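You operate a simulated robot arm through the tools that you are given. There is no shell and no other tool.

The job below is to be done with a simulated robot arm. You get a single attempt, and the scene is never put back.

JOB
Take the yellow end block and put it on the top of the wooden bench. Then put the clipboard on the top of the cream table away on the top of the desk. Then put two of the steel spacers from the top of the cream table on the top of the wooden bench. Then take the yellow weight from the top of the yellow table and put it on the name plate there. Then stack the silver resistor marked "10" from the top of the orange table on top of the silver resistor labelled "22". Then take the white block from the top of the red table and leave it in the red tray. Keep to this order. Set down upright: yellow weight.

The check looks at the end state, three seconds after you hand in, the way a careful person would. Anything else that was tipped, shoved, dropped, spilled or broken makes it a failure.

ROBOT AND FRAMES
A 7-joint arm with a three-finger gripper on a trunk, on a base that moves. Base frame: it is fixed to the floor where the robot stands at the start and does not move with it; the origin is under the middle of the robot, x ahead of it, y to its left, z up. Readings come in mm, degrees, newtons and seconds.
With the tool pointing down near the work surface it reaches from about 140 to 880 mm from the robot's upright axis, wherever it stands. Its first joint turns from -166.0 to 166.0 degrees. Places, roughly: clipboard [-3750, -1000, 750]; name plate [-2250, 500, 750]; red tray (19x21 cm) [-1780, 1020, 860]; silver resistor [-4000, 2000, 750]; steel spacer [-4000, -750, 750]; top of the desk [3200, 3200, 700]; top of the wooden bench [-1300, 100, 800]; white block [-1750, -3750, 750]; yellow end block (5x4x10 cm) [-3500, -1200, 900]; yellow weight [-2500, 500, 750]. Payload 2.94 kg.
Tool frame: the origin (TCP) lies between the finger pads and is the grasp point; the fingertips stand 30 mm ahead of it; z points along the fingers, y is the line along which they close. The gripper opens to 132 mm; its body begins 107 mm behind the TCP.
Orientation is that of the tool frame in the base frame, as a unit quaternion [x, y, z, w]. With the fingers straight down and closing along the base's y, the tool's x points along the base's -x, its y along +y and its z along -z.

CONTROLS
- The arm moves only by the tool servo_tool. Its argument "commands" is a list of rows, each an object (a shift or turn left out is 0, a gripper value left out holds the last) with "offset": the shift along the tool's x, y, z in units of 400 mm (1.0 is 400 mm), a list of three; "rot": the turn, a rotation vector about the tool's x, y, z in units of 60 degrees (1.0 is 60 degrees), a list of three; "grip": the opening, from 0 (shut) to 1 (fully open). In form: [{"offset": [dx, dy, dz], "rot": [ax, ay, az], "grip": grip}, ...]. A call has 1 to 20 rows; each row is the pose to reach, as a shift and turn from the pose commanded when the call began, along the tool's axes at that moment. A call with a number of a shift or a turn outside -1 to 1 is refused whole. Each row takes 0.2 s and may step no farther than 50 mm and 8.6 degrees from the row before; otherwise, or with a gripper value out of range, the whole call is refused. Where a pose cannot be reached the arm comes as near as it can. A force on the tool above 40 N (or 10 N above the force at the start of the call, whichever is more), or a blocked arm, ends the call early, and 0.2 s more pass. The fingers move at their own pace (about 37.4 mm/s each) and stop on an object; they squeeze with about 42 N. The grip force told is the motor's: it shows also when the fingers shut on nothing. Time passes only in rows, and 0.2 s behind the last, so rows that repeat a pose let the fingers close. The reply holds the time, the measured pose of the TCP, the force on the tool along the base axes, the opening and the grip force, in the units named above and with some noise, with the torque about the TCP (base axes, N m) and any sound that the robot's microphone picked up.
- Cameras (640 x 400 px; columns grow to the right, rows downward): "scene" is now at [33.5, 154.2, 1742.3]; the picture's right is [-0.60, -0.80, 0.00], its down [-0.59, 0.45, -0.67] and it looks along [0.53, -0.41, -0.74] (base axes); focal length 268 px, centre (320, 200). "wrist" rides on the gripper at [72, 3, -144] in the tool frame; the picture's right is [-0.04, 1.00, 0.00], its down [-0.88, -0.04, -0.48] and it looks along [-0.47, -0.02, 0.88] (tool axes); focal length 256 px, centre (320, 200).
- camera(camera): a new picture of that camera. The clock stands still meanwhile.
- lift_body(by): moves the trunk up (or, below 0, down) by that many mm; the arm and the scene camera ride with it, the base frame stays. It gives what a move gives, with no picture.
- roll_base(legs): drives the robot by 1 to 6 legs, each [ahead, left, turn to the left] in mm, mm and degrees, along the robot's own axes; the way and the turn of a leg run together, so that a leg with both is an arc; at most 1500 mm and 180 degrees a leg. The arm and the cameras ride along, it lands a little off, and it stops where it bumps. It gives what a move gives.
- pan_tilt(pan, tilt): turns the head with the scene camera to pan (to the left, within 143 degrees either way) and tilt (down, from -29 to 69), counted from straight ahead of the robot. It gives what a move gives.
- locate(camera, pixels): for up to 12 pixels [column, row] of the newest picture of that camera ("zoom" is the newest enlarged one), the place [x, y, z] in the base frame of the surface seen there, good to about 2 mm, but the place of the scene camera against the robot may be out by one fixed shift of up to 25 mm in any direction. The clock stands still meanwhile.
- enlarge(camera, box): a new picture of the part [left, top, right, bottom] of that camera's present view, enlarged. The clock stands still meanwhile.
- hand_in(): hands the job in; it is judged then, once.

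Open the gripper and draw the arm clear of the work before you hand the job in, unless the task says otherwise.

The tools are called as a command line: name --argument value ..., lists and objects as JSON in quotes. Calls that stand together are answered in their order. servo_tool: Moves the arm, as the interface text tells. Its arguments: {"type":"object","properties":{"commands":{"type":"array","items":{"type":"object","properties":{"offset":{"type":"array","items":{"type":"number"}},"rot":{"type":"array","items":{"type":"number"}},"grip":{"type":"number"}}}}},"required":["commands"]} The other tools are called the same way: lift_body (by) moves the trunk up or down; roll_base (legs) drives the base; pan_tilt (pan, tilt) turns the head that bears the scene camera; camera (camera) takes a picture; locate (camera, pixels) gives the place of the surface under pixels of a picture; enlarge (camera, box) takes an enlarged picture of a part of a camera's view; hand_in () hands the job in.

At the start:

```text
time: 0.0
tool_pos: [630.6, 139.8, 1044.4]
tcp_rot: [0.0, 1.0, 0.0, -0.001]
wrist_force: [-0.9, 0.6, 0.1]
moment: [0.0, 0.06, 0.0]
gripper_width: 131.8
gripper_force: 0.1
trunk travel left (down, up): [-250.0, 290.0]
robot x, y, heading: [-0.7, 1.5, -0.0]
head pan, tilt (commanded): [-37.2, 47.9]
```

scene: 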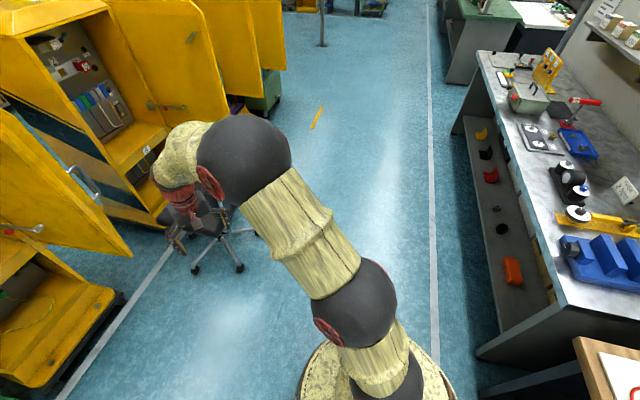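
wrist: 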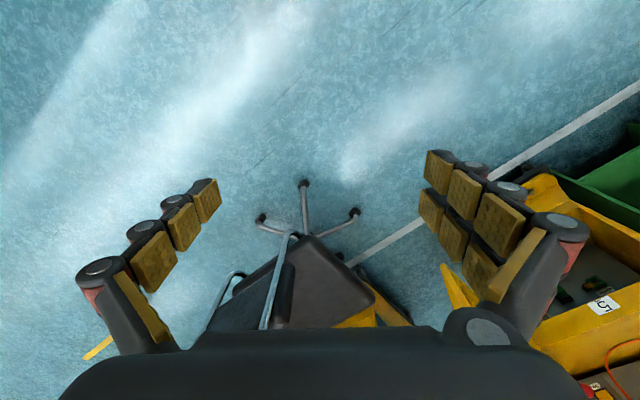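

The first pictures show yellow cabinets ahead and a grey bench to the right. I'll turn the head backward toward the listed places (mostly at negative x) to map the scene.

pan_tilt --pan 140 --tilt 20

camera --camera "scene"

pan_tilt --pan -140 --tilt 20

camera --camera "scene"

pan_tilt --pan 80 --tilt 25

camera --camera "scene"

pan_tilt --pan 0 --tilt 25

camera --camera "scene"

pan_tilt --pan -80 --tilt 25

camera --camera "scene"

```text
time: 2.7
tool_pos: [629.9, 140.7, 1044.3]
tcp_rot: [0.0, 1.0, 0.0, 0.0]
wrist_force: [-0.6, 0.3, -0.6]
moment: [0.04, 0.01, -0.01]
gripper_width: 132.2
gripper_force: 0.0
trunk travel left (down, up): [-250.0, 290.0]
robot x, y, heading: [-2.3, -2.6, 0.0]
head pan, tilt (commanded): [140.0, 20.0]
```

```text
taken
```

scene: 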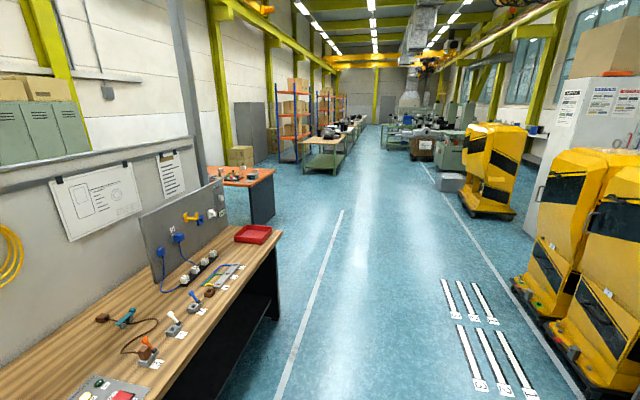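

```text
time: 6.5
tool_pos: [629.4, 140.4, 1044.3]
tcp_rot: [0.0, 1.0, 0.0, 0.0]
wrist_force: [0.1, 0.5, 0.1]
moment: [-0.01, 0.01, 0.01]
gripper_width: 132.1
gripper_force: 0.1
trunk travel left (down, up): [-250.0, 290.0]
robot x, y, heading: [-0.4, -1.1, -0.1]
head pan, tilt (commanded): [-140.0, 20.0]
```

```text
taken
```

scene: 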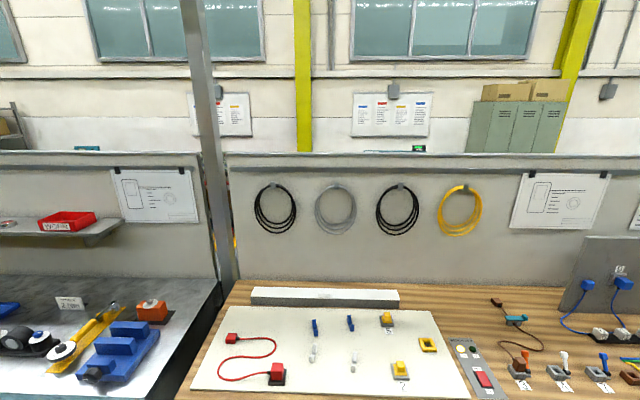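

```text
time: 9.7
tool_pos: [629.2, 139.5, 1043.9]
tcp_rot: [-0.001, 1.0, 0.0, 0.0]
wrist_force: [0.2, -0.1, -0.4]
moment: [-0.02, 0.0, 0.02]
gripper_width: 132.1
gripper_force: 0.0
trunk travel left (down, up): [-250.0, 290.0]
robot x, y, heading: [0.1, -1.6, -0.1]
head pan, tilt (commanded): [80.0, 25.0]
```

```text
taken
```

scene: 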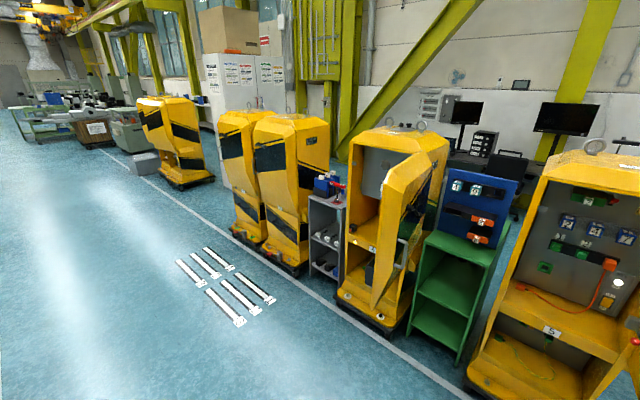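

```text
time: 11.2
tool_pos: [630.5, 141.2, 1044.7]
tcp_rot: [0.0, 1.0, 0.0, -0.001]
wrist_force: [-0.2, 0.1, 0.8]
moment: [-0.01, 0.0, 0.02]
gripper_width: 132.0
gripper_force: 0.1
trunk travel left (down, up): [-250.0, 290.0]
robot x, y, heading: [-0.3, -3.7, -0.2]
head pan, tilt (commanded): [0.0, 25.0]
```

```text
taken
```

scene: 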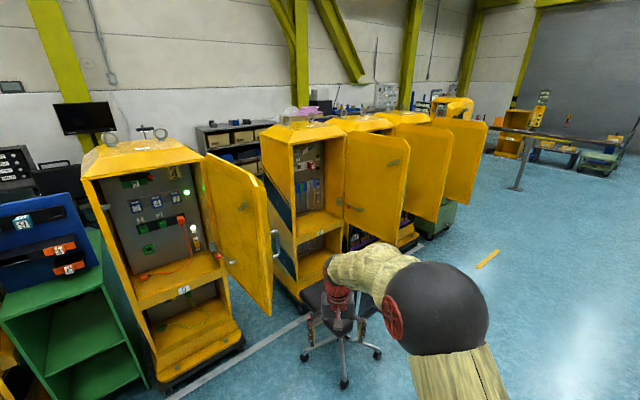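

```text
time: 12.7
tool_pos: [630.9, 140.8, 1044.0]
tcp_rot: [0.0, 1.0, -0.001, -0.001]
wrist_force: [-0.3, -0.8, -0.8]
moment: [0.03, -0.01, 0.0]
gripper_width: 131.9
gripper_force: 0.0
trunk travel left (down, up): [-250.0, 290.0]
robot x, y, heading: [-1.6, -1.6, -0.0]
head pan, tilt (commanded): [-80.0, 25.0]
```

```text
taken
```

scene: 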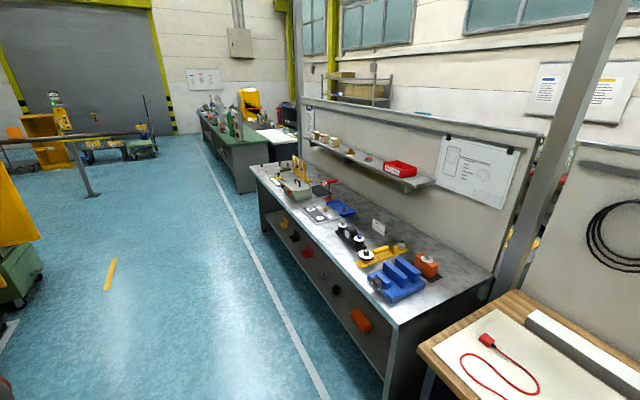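

The wooden bench is behind the robot with a red tray at its far end; an orange table is further off. I'll locate points in a few views to tie the pictures to coordinates.

pan_tilt --pan 140 --tilt 20

camera --camera "scene"

locate --camera "scene" --pixels '[[250, 232], [273, 250], [180, 390], [245, 172], [270, 180], [330, 148], [340, 220], [460, 300], [330, 270], [480, 210], [150, 210], [20, 300]]'

enlarge --camera "scene" --box '[180, 80, 500, 280]'

locate --camera "zoom" --pixels '[[130, 185], [290, 125], [340, 115], [370, 70], [390, 60], [470, 90], [150, 320], [300, 350]]'

```text
time: 15.9
tool_pos: [629.4, 140.2, 1044.0]
tcp_rot: [0.0, 1.0, 0.001, 0.0]
wrist_force: [0.5, 0.4, 0.8]
moment: [0.01, -0.04, -0.01]
gripper_width: 132.1
gripper_force: 0.1
trunk travel left (down, up): [-250.0, 290.0]
robot x, y, heading: [1.9, -2.7, -0.0]
head pan, tilt (commanded): [140.0, 20.0]
```

```text
taken
```

scene: 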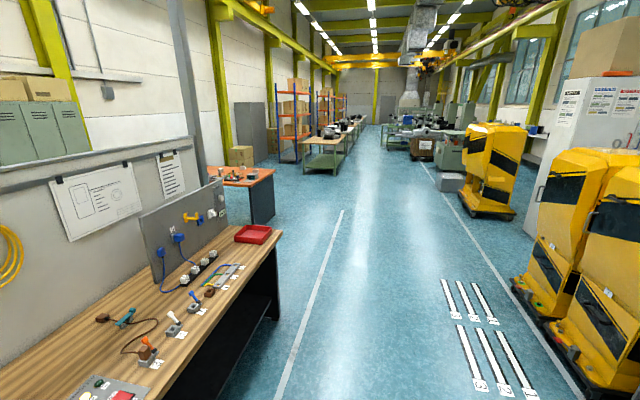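

```text
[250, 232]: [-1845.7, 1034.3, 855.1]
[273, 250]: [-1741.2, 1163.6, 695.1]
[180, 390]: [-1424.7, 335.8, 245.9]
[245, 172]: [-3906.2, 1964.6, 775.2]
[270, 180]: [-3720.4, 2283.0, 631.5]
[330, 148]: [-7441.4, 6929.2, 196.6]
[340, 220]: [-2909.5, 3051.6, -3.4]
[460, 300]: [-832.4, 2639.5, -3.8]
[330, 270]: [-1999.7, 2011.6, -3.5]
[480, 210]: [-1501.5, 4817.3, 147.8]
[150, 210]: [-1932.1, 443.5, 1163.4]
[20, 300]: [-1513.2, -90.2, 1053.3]
```

```text
2.00 times, centred on (340, 180) of scene
```

zoom: 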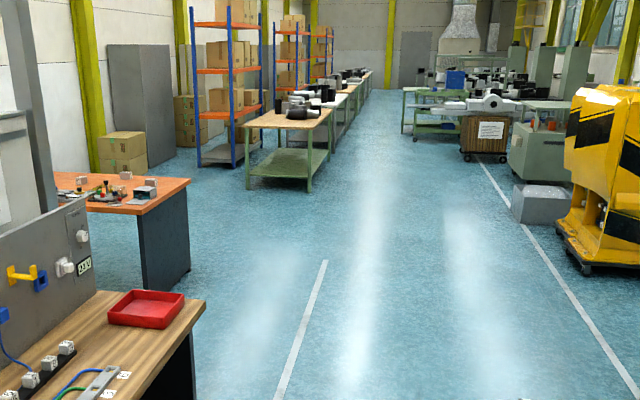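

```text
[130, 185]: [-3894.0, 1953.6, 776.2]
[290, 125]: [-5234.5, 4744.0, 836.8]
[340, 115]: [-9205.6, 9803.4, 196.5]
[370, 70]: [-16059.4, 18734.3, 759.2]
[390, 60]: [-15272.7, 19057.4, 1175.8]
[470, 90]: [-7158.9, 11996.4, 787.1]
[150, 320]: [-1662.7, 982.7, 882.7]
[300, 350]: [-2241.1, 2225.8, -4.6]
```

The red tray sits at the +y end of the wooden bench (-1780,1020), and the orange table at about (-3900,1960). I'll tuck the arm in, raise the trunk to look over the partition, and turn around to view the tables behind it.

servo_tool --commands '[{"offset": [0.12, 0, 0]}, {"offset": [0.24, 0, 0]}, {"offset": [0.36, 0, 0]}, {"offset": [0.48, 0, 0]}, {"offset": [0.6, 0, 0]}, {"offset": [0.7, 0, 0]}]'

lift_body --by 290

roll_base --legs '[[0, 0, 150]]'

pan_tilt --pan 0 --tilt 20

camera --camera "scene"

pan_tilt --pan 60 --tilt 20

camera --camera "scene"

```text
time: 17.3
tool_pos: [348.6, 139.1, 1044.5]
tcp_rot: [0.0, 1.0, 0.0, 0.0]
wrist_force: [-0.3, 0.0, -0.3]
moment: [0.02, 0.0, 0.03]
gripper_width: 132.1
gripper_force: 0.2
trunk travel left (down, up): [-250.0, 290.0]
robot x, y, heading: [0.9, 0.6, -0.3]
head pan, tilt (commanded): [140.0, 20.0]
```

```text
time: 20.2
tool_pos: [348.9, 139.5, 1334.5]
tcp_rot: [0.0, 1.0, 0.0, 0.0]
wrist_force: [-0.4, -0.5, 0.5]
moment: [0.01, 0.01, -0.02]
gripper_width: 132.0
gripper_force: 0.0
trunk travel left (down, up): [-540.0, 0.0]
robot x, y, heading: [-1.5, 0.2, -0.2]
head pan, tilt (commanded): [140.0, 20.0]
```

```text
time: 26.9
tool_pos: [-375.8, 27.7, 1335.0]
tcp_rot: [0.974, -0.227, 0.0, 0.0]
wrist_force: [0.4, -0.2, 0.4]
moment: [0.01, 0.02, -0.01]
gripper_width: 131.9
gripper_force: 0.0
trunk travel left (down, up): [-540.0, 0.0]
robot x, y, heading: [2.1, 3.0, 153.8]
head pan, tilt (commanded): [140.0, 20.0]
```

```text
time: 29.2
tool_pos: [-375.9, 29.0, 1333.6]
tcp_rot: [0.974, -0.226, 0.001, 0.0]
wrist_force: [-0.1, 0.4, 0.3]
moment: [0.0, 0.01, -0.01]
gripper_width: 132.3
gripper_force: 0.1
trunk travel left (down, up): [-540.0, 0.0]
robot x, y, heading: [2.8, 0.0, 154.0]
head pan, tilt (commanded): [0.0, 20.0]
```

```text
taken
```

scene: 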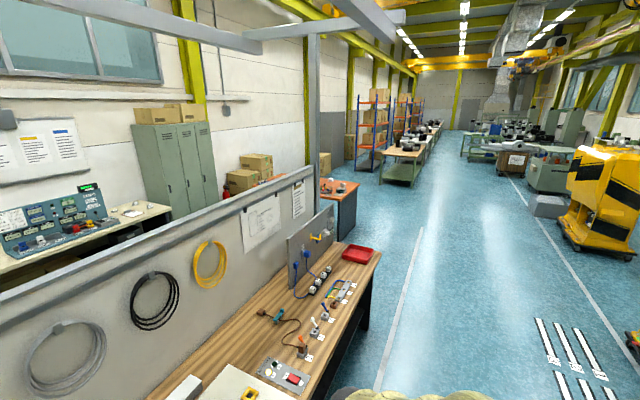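

```text
time: 30.5
tool_pos: [-374.4, 28.9, 1333.3]
tcp_rot: [0.974, -0.226, 0.0, 0.0]
wrist_force: [0.0, 0.8, 0.2]
moment: [-0.02, -0.01, 0.04]
gripper_width: 132.2
gripper_force: 0.1
trunk travel left (down, up): [-540.0, 0.0]
robot x, y, heading: [-0.7, -1.4, 154.0]
head pan, tilt (commanded): [60.0, 20.0]
```

```text
taken
```

scene: 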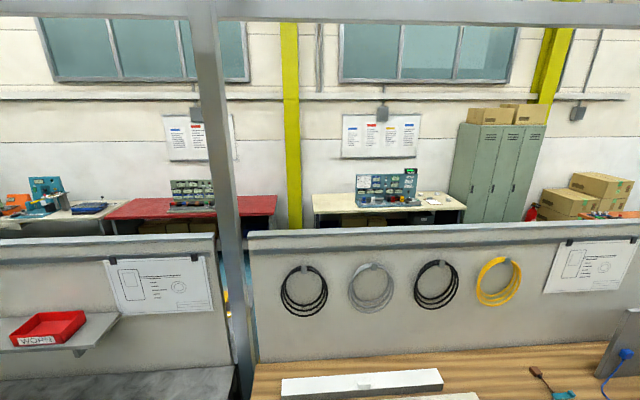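

Behind the partition I see the cream table (~390,210), red table (~190,205), and lockers/orange table to the right. I'll enlarge and locate points there.

enlarge --camera "scene" --box '[280, 120, 480, 245]'

locate --camera "zoom" --pixels '[[130, 260], [200, 260], [440, 180], [570, 270], [500, 240], [420, 260], [250, 190], [330, 230]]'

enlarge --camera "scene" --box '[0, 120, 280, 295]'

locate --camera "zoom" --pixels '[[300, 200], [560, 200], [600, 190], [120, 200], [220, 230], [480, 180], [600, 275]]'

locate --camera "scene" --pixels '[[280, 235], [600, 222], [240, 235], [20, 242], [215, 236], [200, 200], [500, 180], [620, 215], [560, 205]]'

```text
3.20 times, centred on (380, 182) of scene
```

zoom: 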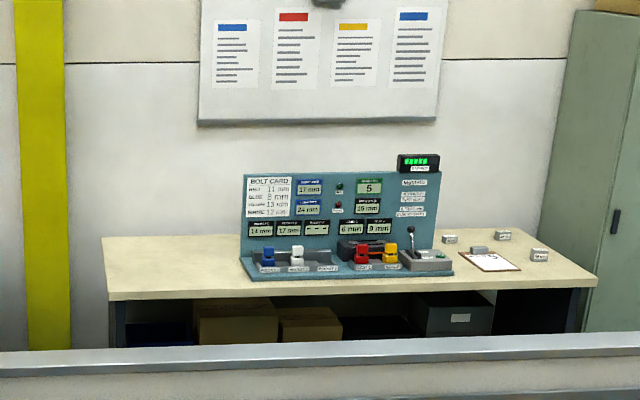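

```text
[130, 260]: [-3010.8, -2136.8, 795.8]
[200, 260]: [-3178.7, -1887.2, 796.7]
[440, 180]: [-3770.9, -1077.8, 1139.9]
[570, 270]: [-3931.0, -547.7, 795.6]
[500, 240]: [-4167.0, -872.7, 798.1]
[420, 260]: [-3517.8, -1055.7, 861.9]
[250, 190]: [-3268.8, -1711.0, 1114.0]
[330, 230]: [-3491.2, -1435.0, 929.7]
```

```text
2.29 times, centred on (140, 208) of scene
```

zoom: 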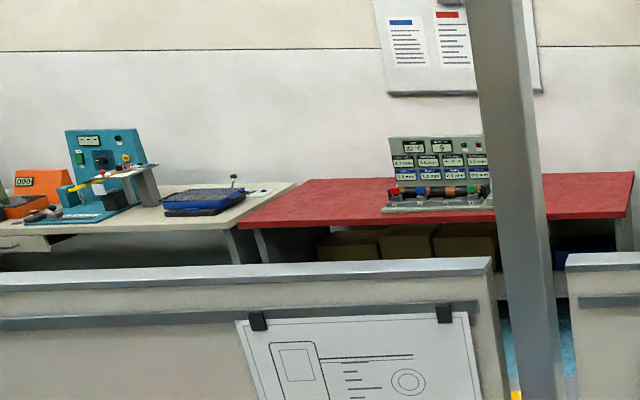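

```text
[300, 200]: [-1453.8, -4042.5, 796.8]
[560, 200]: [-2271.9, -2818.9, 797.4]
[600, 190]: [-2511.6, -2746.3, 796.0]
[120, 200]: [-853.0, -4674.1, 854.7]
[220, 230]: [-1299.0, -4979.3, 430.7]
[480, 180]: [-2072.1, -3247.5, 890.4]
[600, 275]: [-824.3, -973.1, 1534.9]
```

```text
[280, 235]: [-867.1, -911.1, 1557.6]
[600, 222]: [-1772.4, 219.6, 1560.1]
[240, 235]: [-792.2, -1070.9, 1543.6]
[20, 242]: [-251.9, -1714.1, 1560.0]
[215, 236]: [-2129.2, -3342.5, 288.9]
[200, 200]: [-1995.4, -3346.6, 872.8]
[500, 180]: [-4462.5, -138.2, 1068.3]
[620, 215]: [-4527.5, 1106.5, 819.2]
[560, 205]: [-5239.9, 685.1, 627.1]
```

The corridor to the cream/red tables lies behind the partition; I must go round the bench's +y end. I'll drive along the bench direction (heading ~127°) and look again.

roll_base --legs '[[0, 0, -27], [1500, 0, 0], [900, 0, 0]]'

pan_tilt --pan 60 --tilt 25

camera --camera "scene"

pan_tilt --pan 110 --tilt 30

camera --camera "scene"

```text
time: 43.8
tool_pos: [-1809.7, 2134.6, 1334.4]
tcp_rot: [0.896, -0.444, 0.001, 0.0]
wrist_force: [-0.7, -0.1, 0.5]
moment: [0.0, -0.03, 0.01]
gripper_width: 132.0
gripper_force: 0.0
trunk travel left (down, up): [-540.0, 0.0]
robot x, y, heading: [-1485.7, 1939.6, 127.2]
head pan, tilt (commanded): [60.0, 20.0]
```

```text
time: 44.5
tool_pos: [-1808.7, 2133.7, 1334.5]
tcp_rot: [0.896, -0.444, -0.001, 0.0]
wrist_force: [-0.1, -0.7, -0.2]
moment: [0.01, -0.01, -0.03]
gripper_width: 132.0
gripper_force: 0.0
trunk travel left (down, up): [-540.0, 0.0]
robot x, y, heading: [-1484.1, 1941.3, 127.4]
head pan, tilt (commanded): [60.0, 25.0]
```

```text
taken
```

scene: 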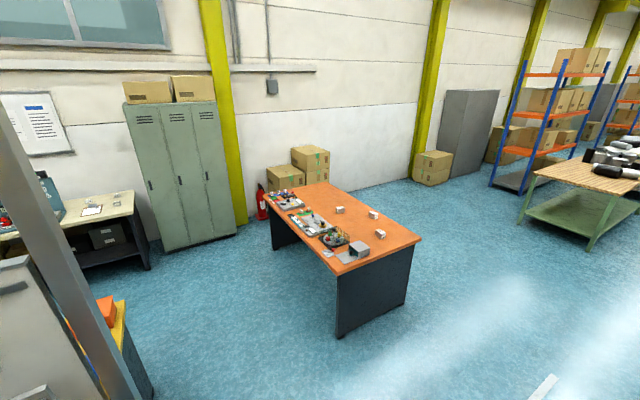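

```text
time: 45.7
tool_pos: [-1809.3, 2133.7, 1334.0]
tcp_rot: [0.897, -0.443, 0.0, 0.0]
wrist_force: [-0.2, -0.1, 0.6]
moment: [0.0, 0.01, -0.03]
gripper_width: 132.0
gripper_force: 0.0
trunk travel left (down, up): [-540.0, 0.0]
robot x, y, heading: [-1485.3, 1942.4, 127.4]
head pan, tilt (commanded): [110.0, 30.0]
```

```text
taken
```

scene: 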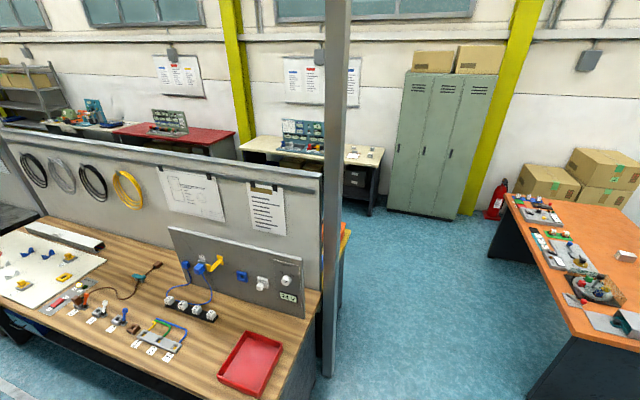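

The way between the pole (~335,370) and the orange table's near leg (~535,385) leads into the corridor. Locating obstacle corners and measuring the gap.

locate --camera "scene" --pixels '[[330, 372], [530, 395], [575, 332], [390, 208], [455, 218], [508, 200], [345, 235], [372, 210], [340, 260], [430, 300], [388, 160], [240, 145]]'

enlarge --camera "scene" --box '[230, 100, 400, 206]'

enlarge --camera "scene" --box '[0, 200, 320, 400]'

locate --camera "zoom" --pixels '[[30, 230], [410, 385], [560, 240], [620, 215], [300, 150], [500, 340], [270, 170], [380, 240], [210, 180], [330, 320], [100, 40], [450, 280]]'

```text
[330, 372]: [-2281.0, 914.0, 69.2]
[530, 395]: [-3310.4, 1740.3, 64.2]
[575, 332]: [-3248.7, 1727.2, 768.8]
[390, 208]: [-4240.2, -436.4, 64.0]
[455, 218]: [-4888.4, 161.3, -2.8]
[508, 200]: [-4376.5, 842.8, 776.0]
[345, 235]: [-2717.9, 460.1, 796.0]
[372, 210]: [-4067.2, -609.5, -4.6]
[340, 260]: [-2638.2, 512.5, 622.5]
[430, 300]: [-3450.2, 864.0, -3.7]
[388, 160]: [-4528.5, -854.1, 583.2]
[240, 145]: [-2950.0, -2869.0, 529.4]
```

```text
3.76 times, centred on (315, 153) of scene
```

zoom: 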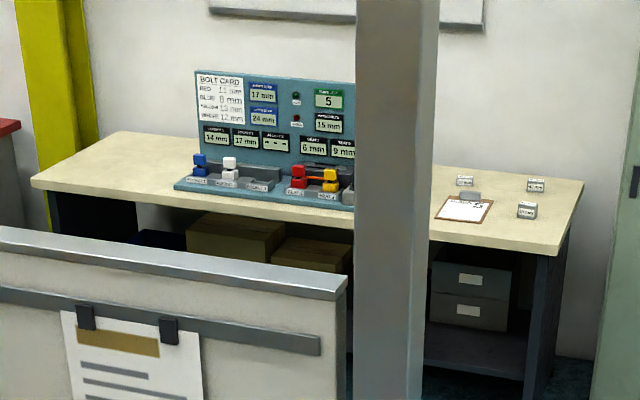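

```text
2.00 times, centred on (160, 300) of scene
```

zoom: 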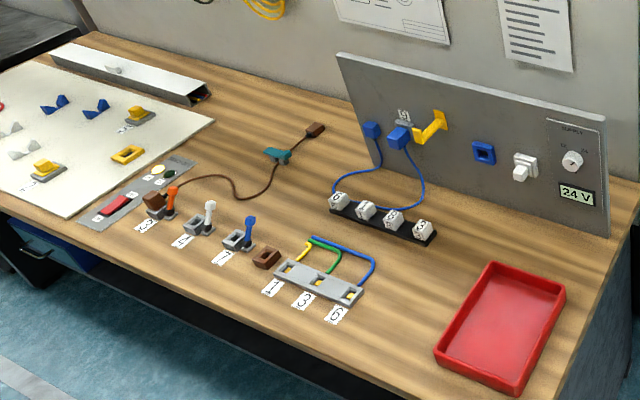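

```text
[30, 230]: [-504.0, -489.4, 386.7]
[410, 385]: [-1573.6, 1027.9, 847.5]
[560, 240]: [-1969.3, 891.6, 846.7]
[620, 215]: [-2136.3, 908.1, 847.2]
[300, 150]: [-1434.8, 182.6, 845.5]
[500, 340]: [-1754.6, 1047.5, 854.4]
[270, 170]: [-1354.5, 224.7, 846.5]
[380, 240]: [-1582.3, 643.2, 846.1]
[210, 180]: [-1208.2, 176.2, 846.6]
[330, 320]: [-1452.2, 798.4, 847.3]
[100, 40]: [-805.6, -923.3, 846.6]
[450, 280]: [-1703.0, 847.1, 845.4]
```

The gap between pole and orange table is ~1.2 m wide. I'll move forward 260 mm, turn left 90°, and drive through its middle.

roll_base --legs '[[260, 0, 0], [0, 0, 89.5], [1400, 0, 0]]'

pan_tilt --pan 30 --tilt 30

camera --camera "scene"

pan_tilt --pan 90 --tilt 35

camera --camera "scene"

pan_tilt --pan -60 --tilt 40

camera --camera "scene"

```text
time: 57.8
tool_pos: [-2990.5, 1043.4, 1333.1]
tcp_rot: [0.956, 0.292, 0.001, -0.001]
wrist_force: [-0.4, 0.3, 0.2]
moment: [-0.01, -0.02, 0.01]
gripper_width: 132.0
gripper_force: 0.1
trunk travel left (down, up): [-540.0, 0.0]
robot x, y, heading: [-2780.7, 1354.9, -146.0]
head pan, tilt (commanded): [110.0, 30.0]
```

```text
time: 59.3
tool_pos: [-2991.2, 1044.2, 1333.6]
tcp_rot: [0.956, 0.292, 0.0, 0.001]
wrist_force: [0.4, -0.6, 0.3]
moment: [0.0, -0.01, -0.02]
gripper_width: 131.9
gripper_force: 0.0
trunk travel left (down, up): [-540.0, 0.0]
robot x, y, heading: [-2778.6, 1360.4, -145.7]
head pan, tilt (commanded): [30.0, 30.0]
```

```text
taken
```

scene: 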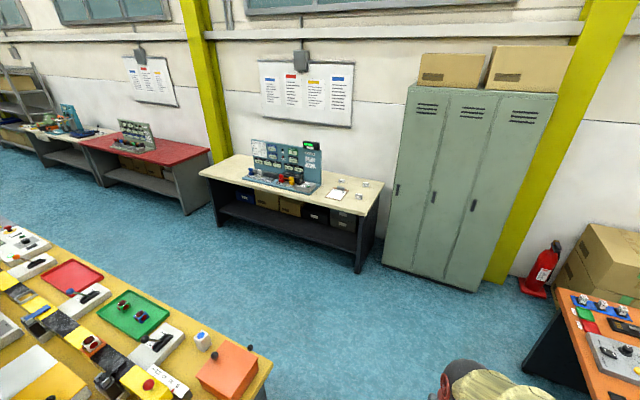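

```text
time: 60.6
tool_pos: [-2992.5, 1043.3, 1334.5]
tcp_rot: [0.956, 0.293, 0.0, 0.0]
wrist_force: [0.7, 0.3, -0.6]
moment: [0.01, 0.0, 0.02]
gripper_width: 132.1
gripper_force: 0.0
trunk travel left (down, up): [-540.0, 0.0]
robot x, y, heading: [-2780.4, 1353.6, -145.8]
head pan, tilt (commanded): [90.0, 35.0]
```

```text
taken
```

scene: 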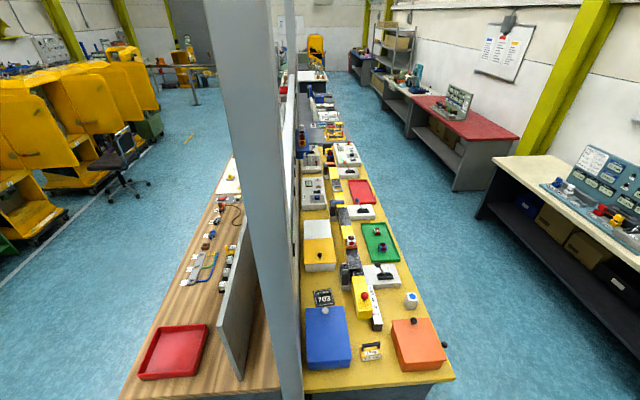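

```text
time: 63.0
tool_pos: [-2991.9, 1043.4, 1333.5]
tcp_rot: [0.956, 0.293, 0.001, 0.001]
wrist_force: [-0.4, 1.1, 1.3]
moment: [-0.03, -0.01, -0.03]
gripper_width: 132.0
gripper_force: 0.1
trunk travel left (down, up): [-540.0, 0.0]
robot x, y, heading: [-2777.5, 1355.2, -146.0]
head pan, tilt (commanded): [-60.0, 40.0]
```

```text
taken
```

scene: 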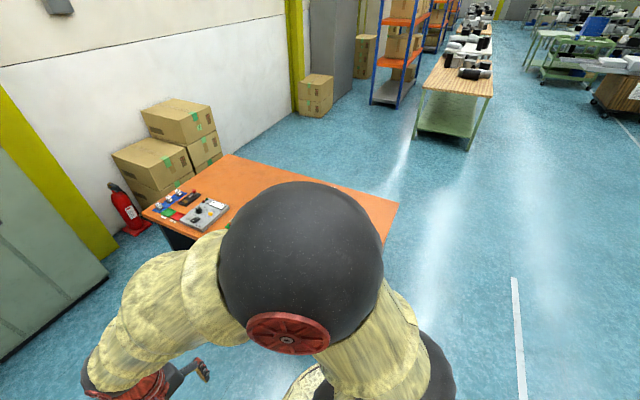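

The cream table with its panel is clear ahead-left; the orange table is to the right. I'll turn the head and locate cream table edges and floor points to plan the approach.

pan_tilt --pan 30 --tilt 30

camera --camera "scene"

locate --camera "scene" --pixels '[[203, 172], [358, 213], [380, 187], [245, 157], [215, 220], [358, 270], [480, 290], [270, 360], [385, 258], [260, 390], [315, 190], [250, 180]]'

enlarge --camera "scene" --box '[190, 120, 400, 251]'

locate --camera "zoom" --pixels '[[435, 235], [470, 190], [530, 200], [520, 240], [320, 190], [300, 175], [445, 200], [280, 180], [180, 170], [380, 225]]'

```text
time: 64.6
tool_pos: [-2990.9, 1044.3, 1332.8]
tcp_rot: [0.956, 0.293, 0.0, 0.0]
wrist_force: [-0.3, 0.7, 0.0]
moment: [-0.03, 0.01, 0.03]
gripper_width: 131.9
gripper_force: 0.1
trunk travel left (down, up): [-540.0, 0.0]
robot x, y, heading: [-2779.0, 1355.9, -146.0]
head pan, tilt (commanded): [30.0, 30.0]
```

```text
taken
```

scene: 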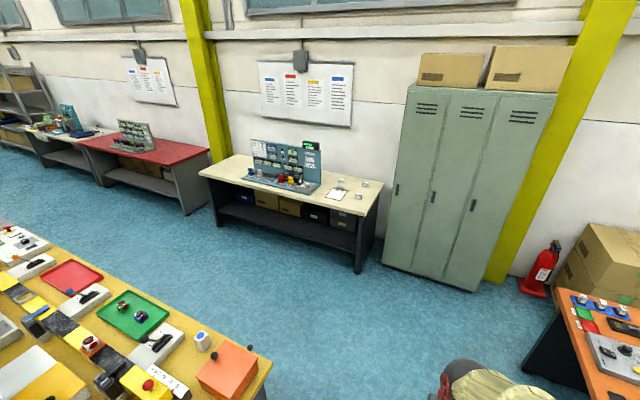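

```text
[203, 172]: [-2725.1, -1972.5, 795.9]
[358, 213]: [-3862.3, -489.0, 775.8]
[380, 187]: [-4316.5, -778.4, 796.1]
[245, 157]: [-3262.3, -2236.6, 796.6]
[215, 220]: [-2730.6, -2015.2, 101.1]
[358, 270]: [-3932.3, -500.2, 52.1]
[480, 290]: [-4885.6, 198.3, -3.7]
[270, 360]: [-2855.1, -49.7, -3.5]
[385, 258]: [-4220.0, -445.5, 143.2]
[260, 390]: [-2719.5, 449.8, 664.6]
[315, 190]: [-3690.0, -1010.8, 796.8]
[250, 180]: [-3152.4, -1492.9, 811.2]
```

```text
3.05 times, centred on (295, 186) of scene
```

zoom: 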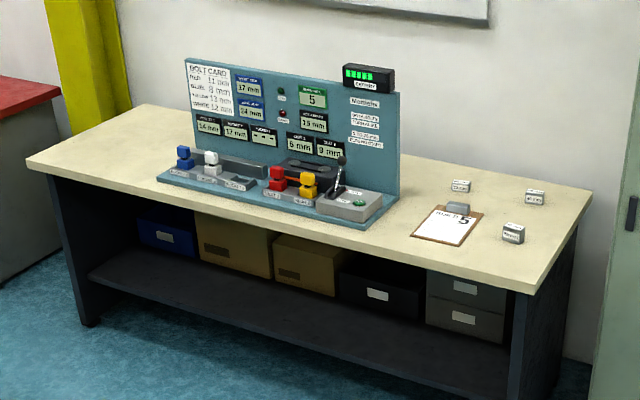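

```text
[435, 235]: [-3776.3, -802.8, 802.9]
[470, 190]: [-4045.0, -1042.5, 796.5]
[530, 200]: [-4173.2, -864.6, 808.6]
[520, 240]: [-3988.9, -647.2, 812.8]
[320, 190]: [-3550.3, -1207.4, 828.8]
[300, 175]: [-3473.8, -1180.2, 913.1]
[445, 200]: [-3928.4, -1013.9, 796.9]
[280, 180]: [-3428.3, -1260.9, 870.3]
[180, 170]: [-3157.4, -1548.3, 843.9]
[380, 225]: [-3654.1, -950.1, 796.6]
```

The cream table's front edge runs at heading ~127.5°, so I'll face -142.5° and drive to a spot in front of it, about 500 mm from its edge.

roll_base --legs '[[0, 0, 3.5], [1150, 0, 0], [0, 1250, 0]]'

pan_tilt --pan 0 --tilt 45

camera --camera "scene"

```text
time: 76.6
tool_pos: [-3125.5, -620.8, 1333.9]
tcp_rot: [0.944, 0.33, 0.0, 0.0]
wrist_force: [0.2, 0.6, -0.2]
moment: [0.0, 0.04, -0.03]
gripper_width: 132.0
gripper_force: 0.0
trunk travel left (down, up): [-540.0, 0.0]
robot x, y, heading: [-2942.7, -293.8, -141.3]
head pan, tilt (commanded): [30.0, 30.0]
```

```text
time: 77.5
tool_pos: [-3126.5, -621.5, 1334.1]
tcp_rot: [0.944, 0.331, 0.0, 0.0]
wrist_force: [0.4, 0.0, -0.7]
moment: [-0.02, -0.03, -0.03]
gripper_width: 132.0
gripper_force: 0.0
trunk travel left (down, up): [-540.0, 0.0]
robot x, y, heading: [-2941.3, -294.9, -141.5]
head pan, tilt (commanded): [0.0, 45.0]
```

```text
taken
```

scene: 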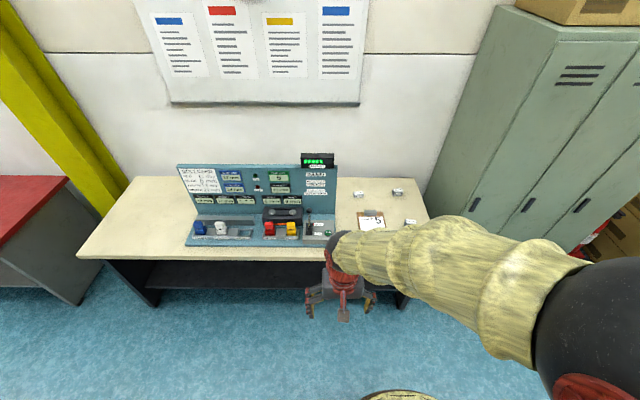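

The panel with the yellow block (~291,229) is ahead. I move 330 mm closer and take both views.

roll_base --legs '[[330, 0, -1]]'

pan_tilt --pan 0 --tilt 50

camera --camera "scene"

camera --camera "wrist"

```text
time: 79.7
tool_pos: [-3394.4, -819.0, 1333.7]
tcp_rot: [0.948, 0.319, 0.001, 0.0]
wrist_force: [-0.3, -0.1, -0.8]
moment: [0.02, -0.04, 0.03]
gripper_width: 132.1
gripper_force: 0.1
trunk travel left (down, up): [-540.0, 0.0]
robot x, y, heading: [-3196.9, -494.3, -142.8]
head pan, tilt (commanded): [0.0, 45.0]
```

```text
time: 80.4
tool_pos: [-3393.7, -818.6, 1333.7]
tcp_rot: [0.948, 0.319, 0.0, 0.0]
wrist_force: [-0.2, 0.5, 0.4]
moment: [-0.03, 0.04, 0.0]
gripper_width: 132.0
gripper_force: 0.1
trunk travel left (down, up): [-540.0, 0.0]
robot x, y, heading: [-3200.2, -492.1, -142.5]
head pan, tilt (commanded): [0.0, 50.0]
```

```text
taken
```

scene: 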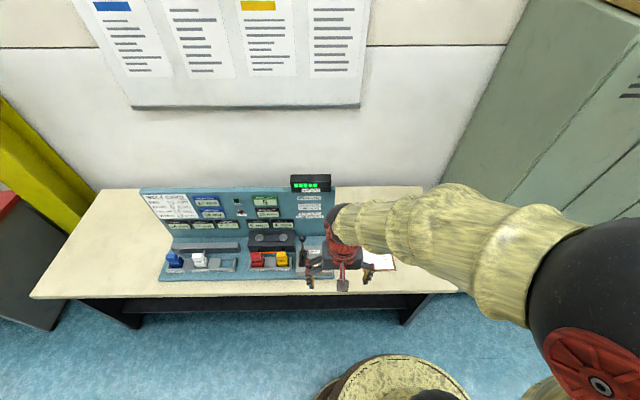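

```text
taken
```

wrist: 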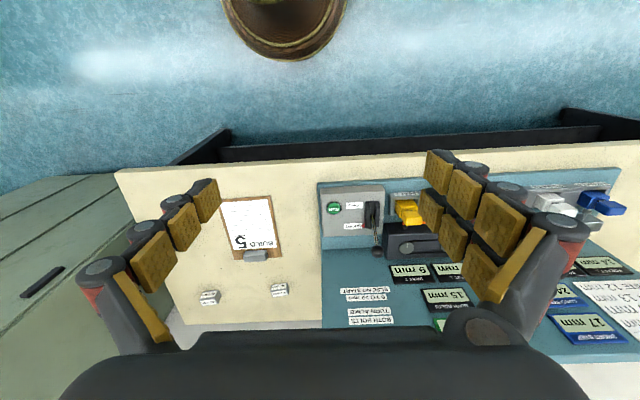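

Wrist view shows clipboard ("BUILD 5") at (250,230), spacers at (209,297),(279,291), and yellow block (405,210). Let me zoom in on the rack from the scene camera.

enlarge --camera "scene" --box '[140, 180, 340, 305]'

locate --camera "zoom" --pixels '[[455, 235], [450, 270], [470, 235], [370, 245], [390, 270], [400, 190], [440, 290], [475, 280]]'

enlarge --camera "wrist" --box '[300, 160, 460, 260]'

locate --camera "zoom" --pixels '[[425, 190], [420, 235], [440, 185], [350, 240], [470, 330], [300, 290], [380, 300]]'

```text
3.20 times, centred on (240, 242) of scene
```

zoom: 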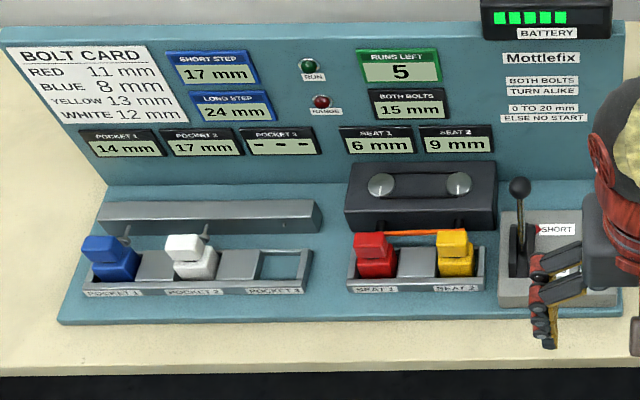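

```text
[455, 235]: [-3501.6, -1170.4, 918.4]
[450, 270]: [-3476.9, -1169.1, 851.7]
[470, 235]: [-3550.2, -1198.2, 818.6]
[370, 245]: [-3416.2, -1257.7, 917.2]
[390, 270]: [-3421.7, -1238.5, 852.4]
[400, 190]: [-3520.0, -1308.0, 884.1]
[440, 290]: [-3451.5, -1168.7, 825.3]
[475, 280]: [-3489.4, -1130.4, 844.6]
```

```text
4.00 times, centred on (380, 210) of wrist
```

zoom: 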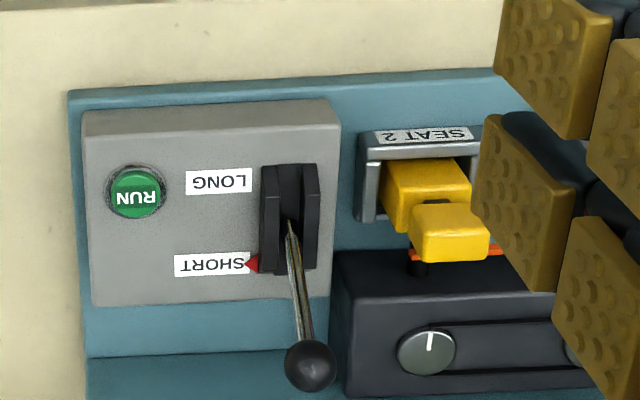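

```text
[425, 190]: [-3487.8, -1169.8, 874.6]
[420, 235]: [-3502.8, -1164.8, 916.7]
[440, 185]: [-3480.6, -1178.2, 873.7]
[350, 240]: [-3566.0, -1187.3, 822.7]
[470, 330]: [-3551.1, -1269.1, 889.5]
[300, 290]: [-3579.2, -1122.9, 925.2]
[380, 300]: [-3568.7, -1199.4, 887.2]
```

The panel looks like a machine that may hold the yellow block with a bolt. I'll read all its labels closely before touching anything.

enlarge --camera "scene" --box '[140, 180, 240, 242]'

enlarge --camera "scene" --box '[240, 172, 340, 234]'

enlarge --camera "scene" --box '[235, 225, 335, 287]'

enlarge --camera "wrist" --box '[190, 190, 310, 310]'

```text
6.40 times, centred on (190, 211) of scene
```

zoom: 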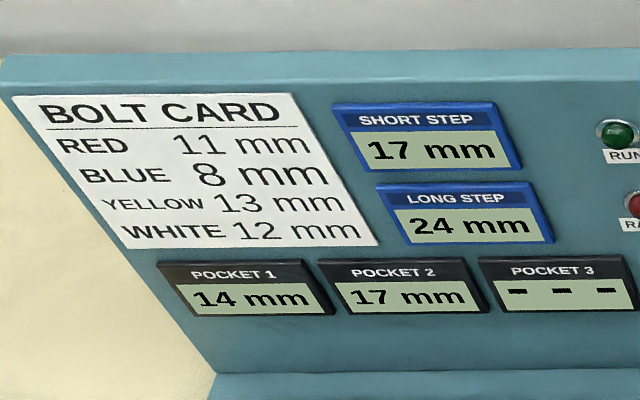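

```text
6.40 times, centred on (290, 203) of scene
```

zoom: 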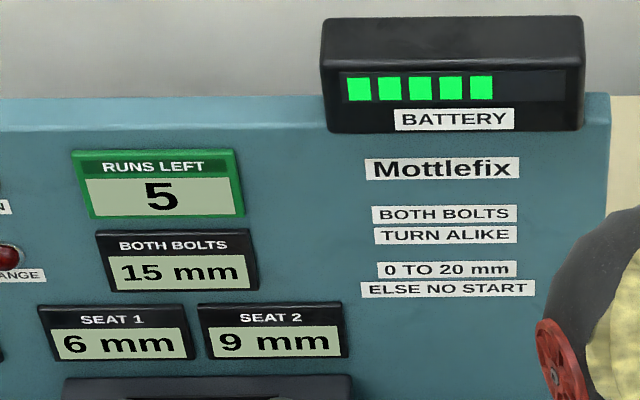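

```text
6.40 times, centred on (285, 256) of scene
```

zoom: 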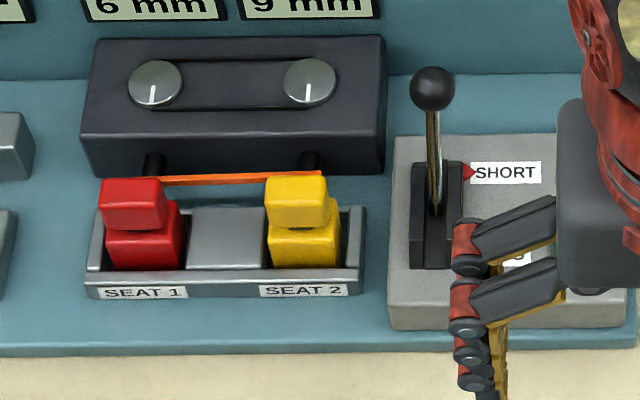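

```text
3.33 times, centred on (250, 250) of wrist
```

zoom: 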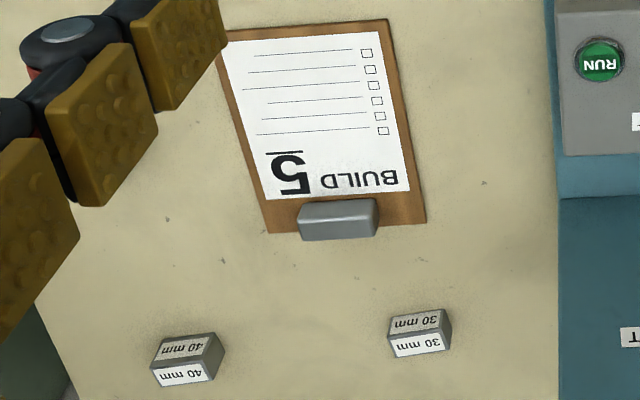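

Panel text read; it's a bolt-setting machine ("Both bolts turn alike") holding red in Seat 1 and yellow in Seat 2, with an orange strip behind them. I'll lower the trunk and bring the wrist camera nearer to inspect how the yellow block is held.

lift_body --by -250

camera --camera "wrist"

camera --camera "scene"

```text
time: 83.0
tool_pos: [-3393.0, -818.2, 1084.5]
tcp_rot: [0.948, 0.319, 0.0, 0.0]
wrist_force: [-0.5, -0.6, -0.1]
moment: [0.0, 0.0, -0.02]
gripper_width: 131.9
gripper_force: 0.1
trunk travel left (down, up): [-290.0, 250.0]
robot x, y, heading: [-3202.1, -492.7, -143.1]
head pan, tilt (commanded): [0.0, 50.0]
```

```text
taken
```

wrist: 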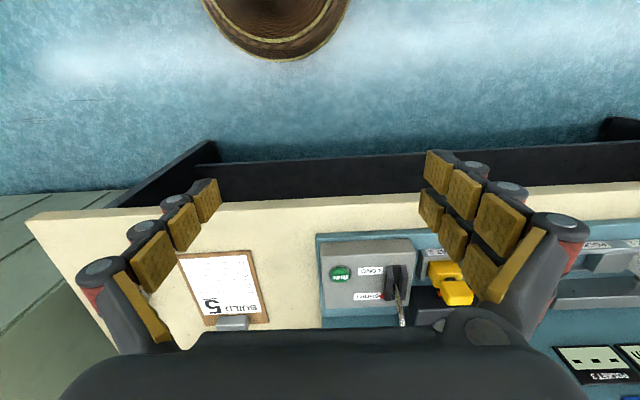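

```text
taken
```

scene: 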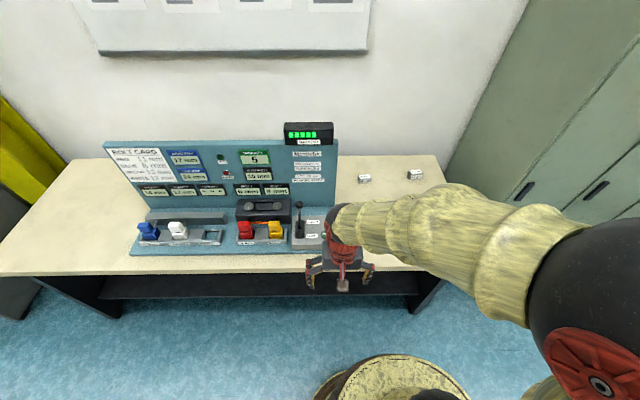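

Moving the hand left ~217 mm and ahead 150 mm (still at z≈1085, well above the blocks) so the wrist camera looks right at Seat 2.

servo_tool --commands '[{"offset": [-0.0625, 0.09, 0]}, {"offset": [-0.125, 0.18, 0]}, {"offset": [-0.1875, 0.27, 0]}, {"offset": [-0.25, 0.36, 0]}, {"offset": [-0.3125, 0.45, 0]}, {"offset": [-0.375, 0.54, 0]}, {"offset": [-0.375, 0.54, 0]}]'

camera --camera "wrist"

enlarge --camera "wrist" --box '[210, 140, 450, 330]'

```text
time: 84.6
tool_pos: [-3381.5, -1082.0, 1082.6]
tcp_rot: [0.948, 0.319, 0.0, 0.0]
wrist_force: [0.2, 0.2, -0.1]
moment: [0.01, 0.01, 0.0]
gripper_width: 132.1
gripper_force: 0.1
trunk travel left (down, up): [-290.0, 250.0]
robot x, y, heading: [-3199.5, -495.6, -142.8]
head pan, tilt (commanded): [0.0, 50.0]
```

```text
taken
```

wrist: 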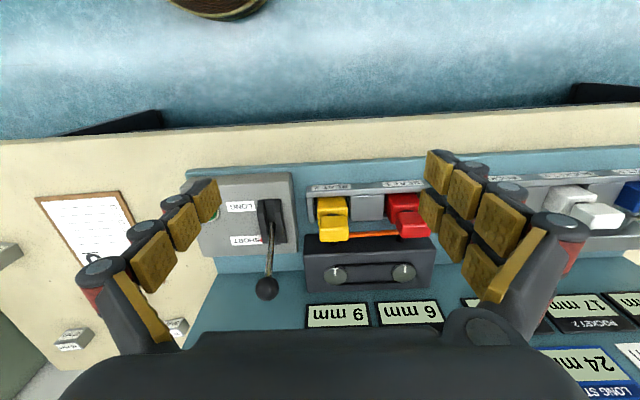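

```text
2.11 times, centred on (330, 235) of wrist
```

zoom: 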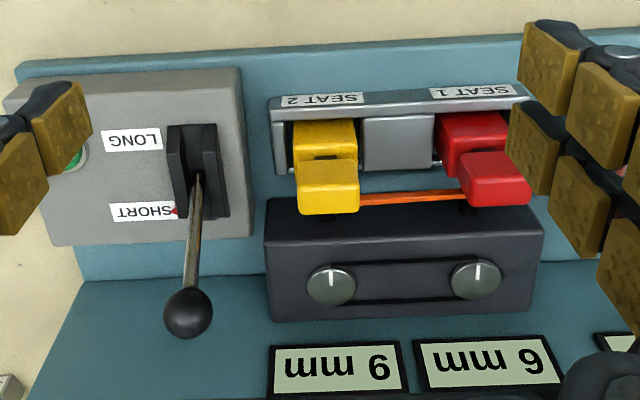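

The orange strip runs behind the two blocks. I'll locate several points on the strip, the block handles and the seat frame with the wrist camera (accurate extrinsics).

locate --camera "zoom" --pixels '[[365, 199], [410, 195], [455, 193], [330, 188], [300, 190], [356, 190], [325, 135], [325, 208], [465, 208], [278, 140], [398, 140], [280, 105]]'

enlarge --camera "wrist" --box '[295, 175, 445, 270]'

enlarge --camera "scene" --box '[225, 190, 325, 252]'

```text
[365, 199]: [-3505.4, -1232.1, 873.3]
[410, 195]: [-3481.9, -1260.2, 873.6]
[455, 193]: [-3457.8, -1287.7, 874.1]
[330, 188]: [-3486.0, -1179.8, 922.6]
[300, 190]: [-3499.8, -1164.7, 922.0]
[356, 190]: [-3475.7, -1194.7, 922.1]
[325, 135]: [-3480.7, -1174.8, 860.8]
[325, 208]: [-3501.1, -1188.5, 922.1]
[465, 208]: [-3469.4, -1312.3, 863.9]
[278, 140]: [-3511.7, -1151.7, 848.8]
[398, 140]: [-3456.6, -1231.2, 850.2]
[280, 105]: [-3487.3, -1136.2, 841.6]
```

```text
4.21 times, centred on (370, 222) of wrist
```

zoom: 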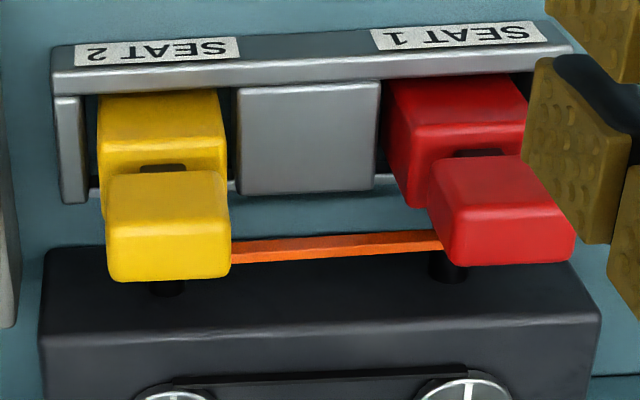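

```text
6.40 times, centred on (275, 221) of scene
```

zoom: 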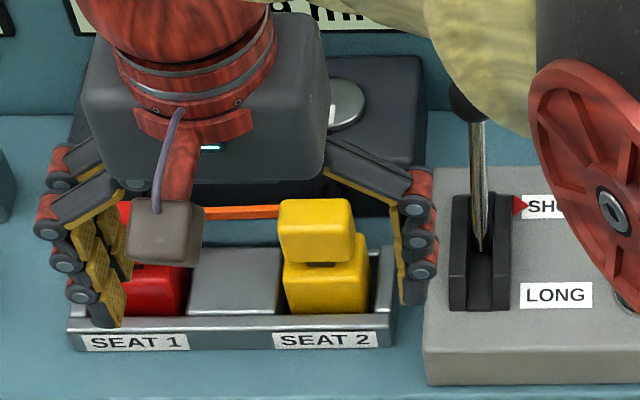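

The strip is at z≈874, ~45 mm behind the yellow head. I'll tilt the hand 28° and move over the block to get a straight-down view behind the heads.

servo_tool --commands '[{"offset": [-0.103, 0, 0], "rot": [0, 0.117, 0]}, {"offset": [-0.206, 0, 0], "rot": [0, 0.234, 0]}, {"offset": [-0.309, 0, 0], "rot": [0, 0.351, 0]}, {"offset": [-0.412, 0, 0], "rot": [0, 0.468, 0]}, {"offset": [-0.412, 0, 0], "rot": [0, 0.468, 0]}]'

camera --camera "wrist"

enlarge --camera "wrist" --box '[210, 110, 450, 260]'

```text
time: 85.8
tool_pos: [-3510.6, -1178.8, 1087.9]
tcp_rot: [0.92, 0.309, 0.229, -0.076]
wrist_force: [0.4, 1.2, 1.0]
moment: [-0.15, 0.08, -0.03]
gripper_width: 131.9
gripper_force: 0.1
trunk travel left (down, up): [-290.0, 250.0]
robot x, y, heading: [-3199.8, -498.0, -142.6]
head pan, tilt (commanded): [0.0, 50.0]
```

```text
taken
```

wrist: 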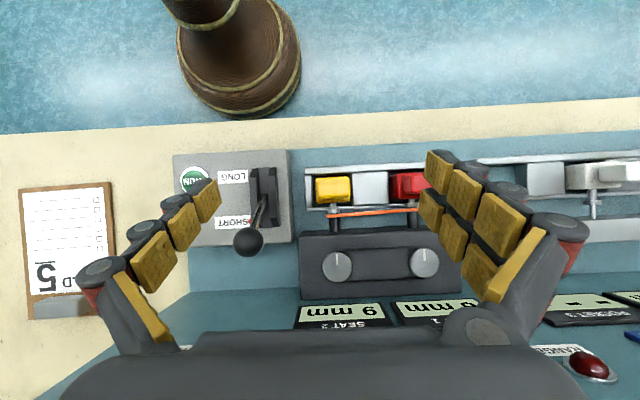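

```text
2.67 times, centred on (330, 185) of wrist
```

zoom: 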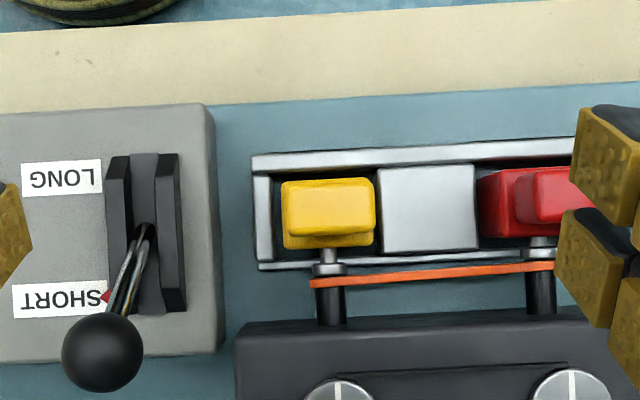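

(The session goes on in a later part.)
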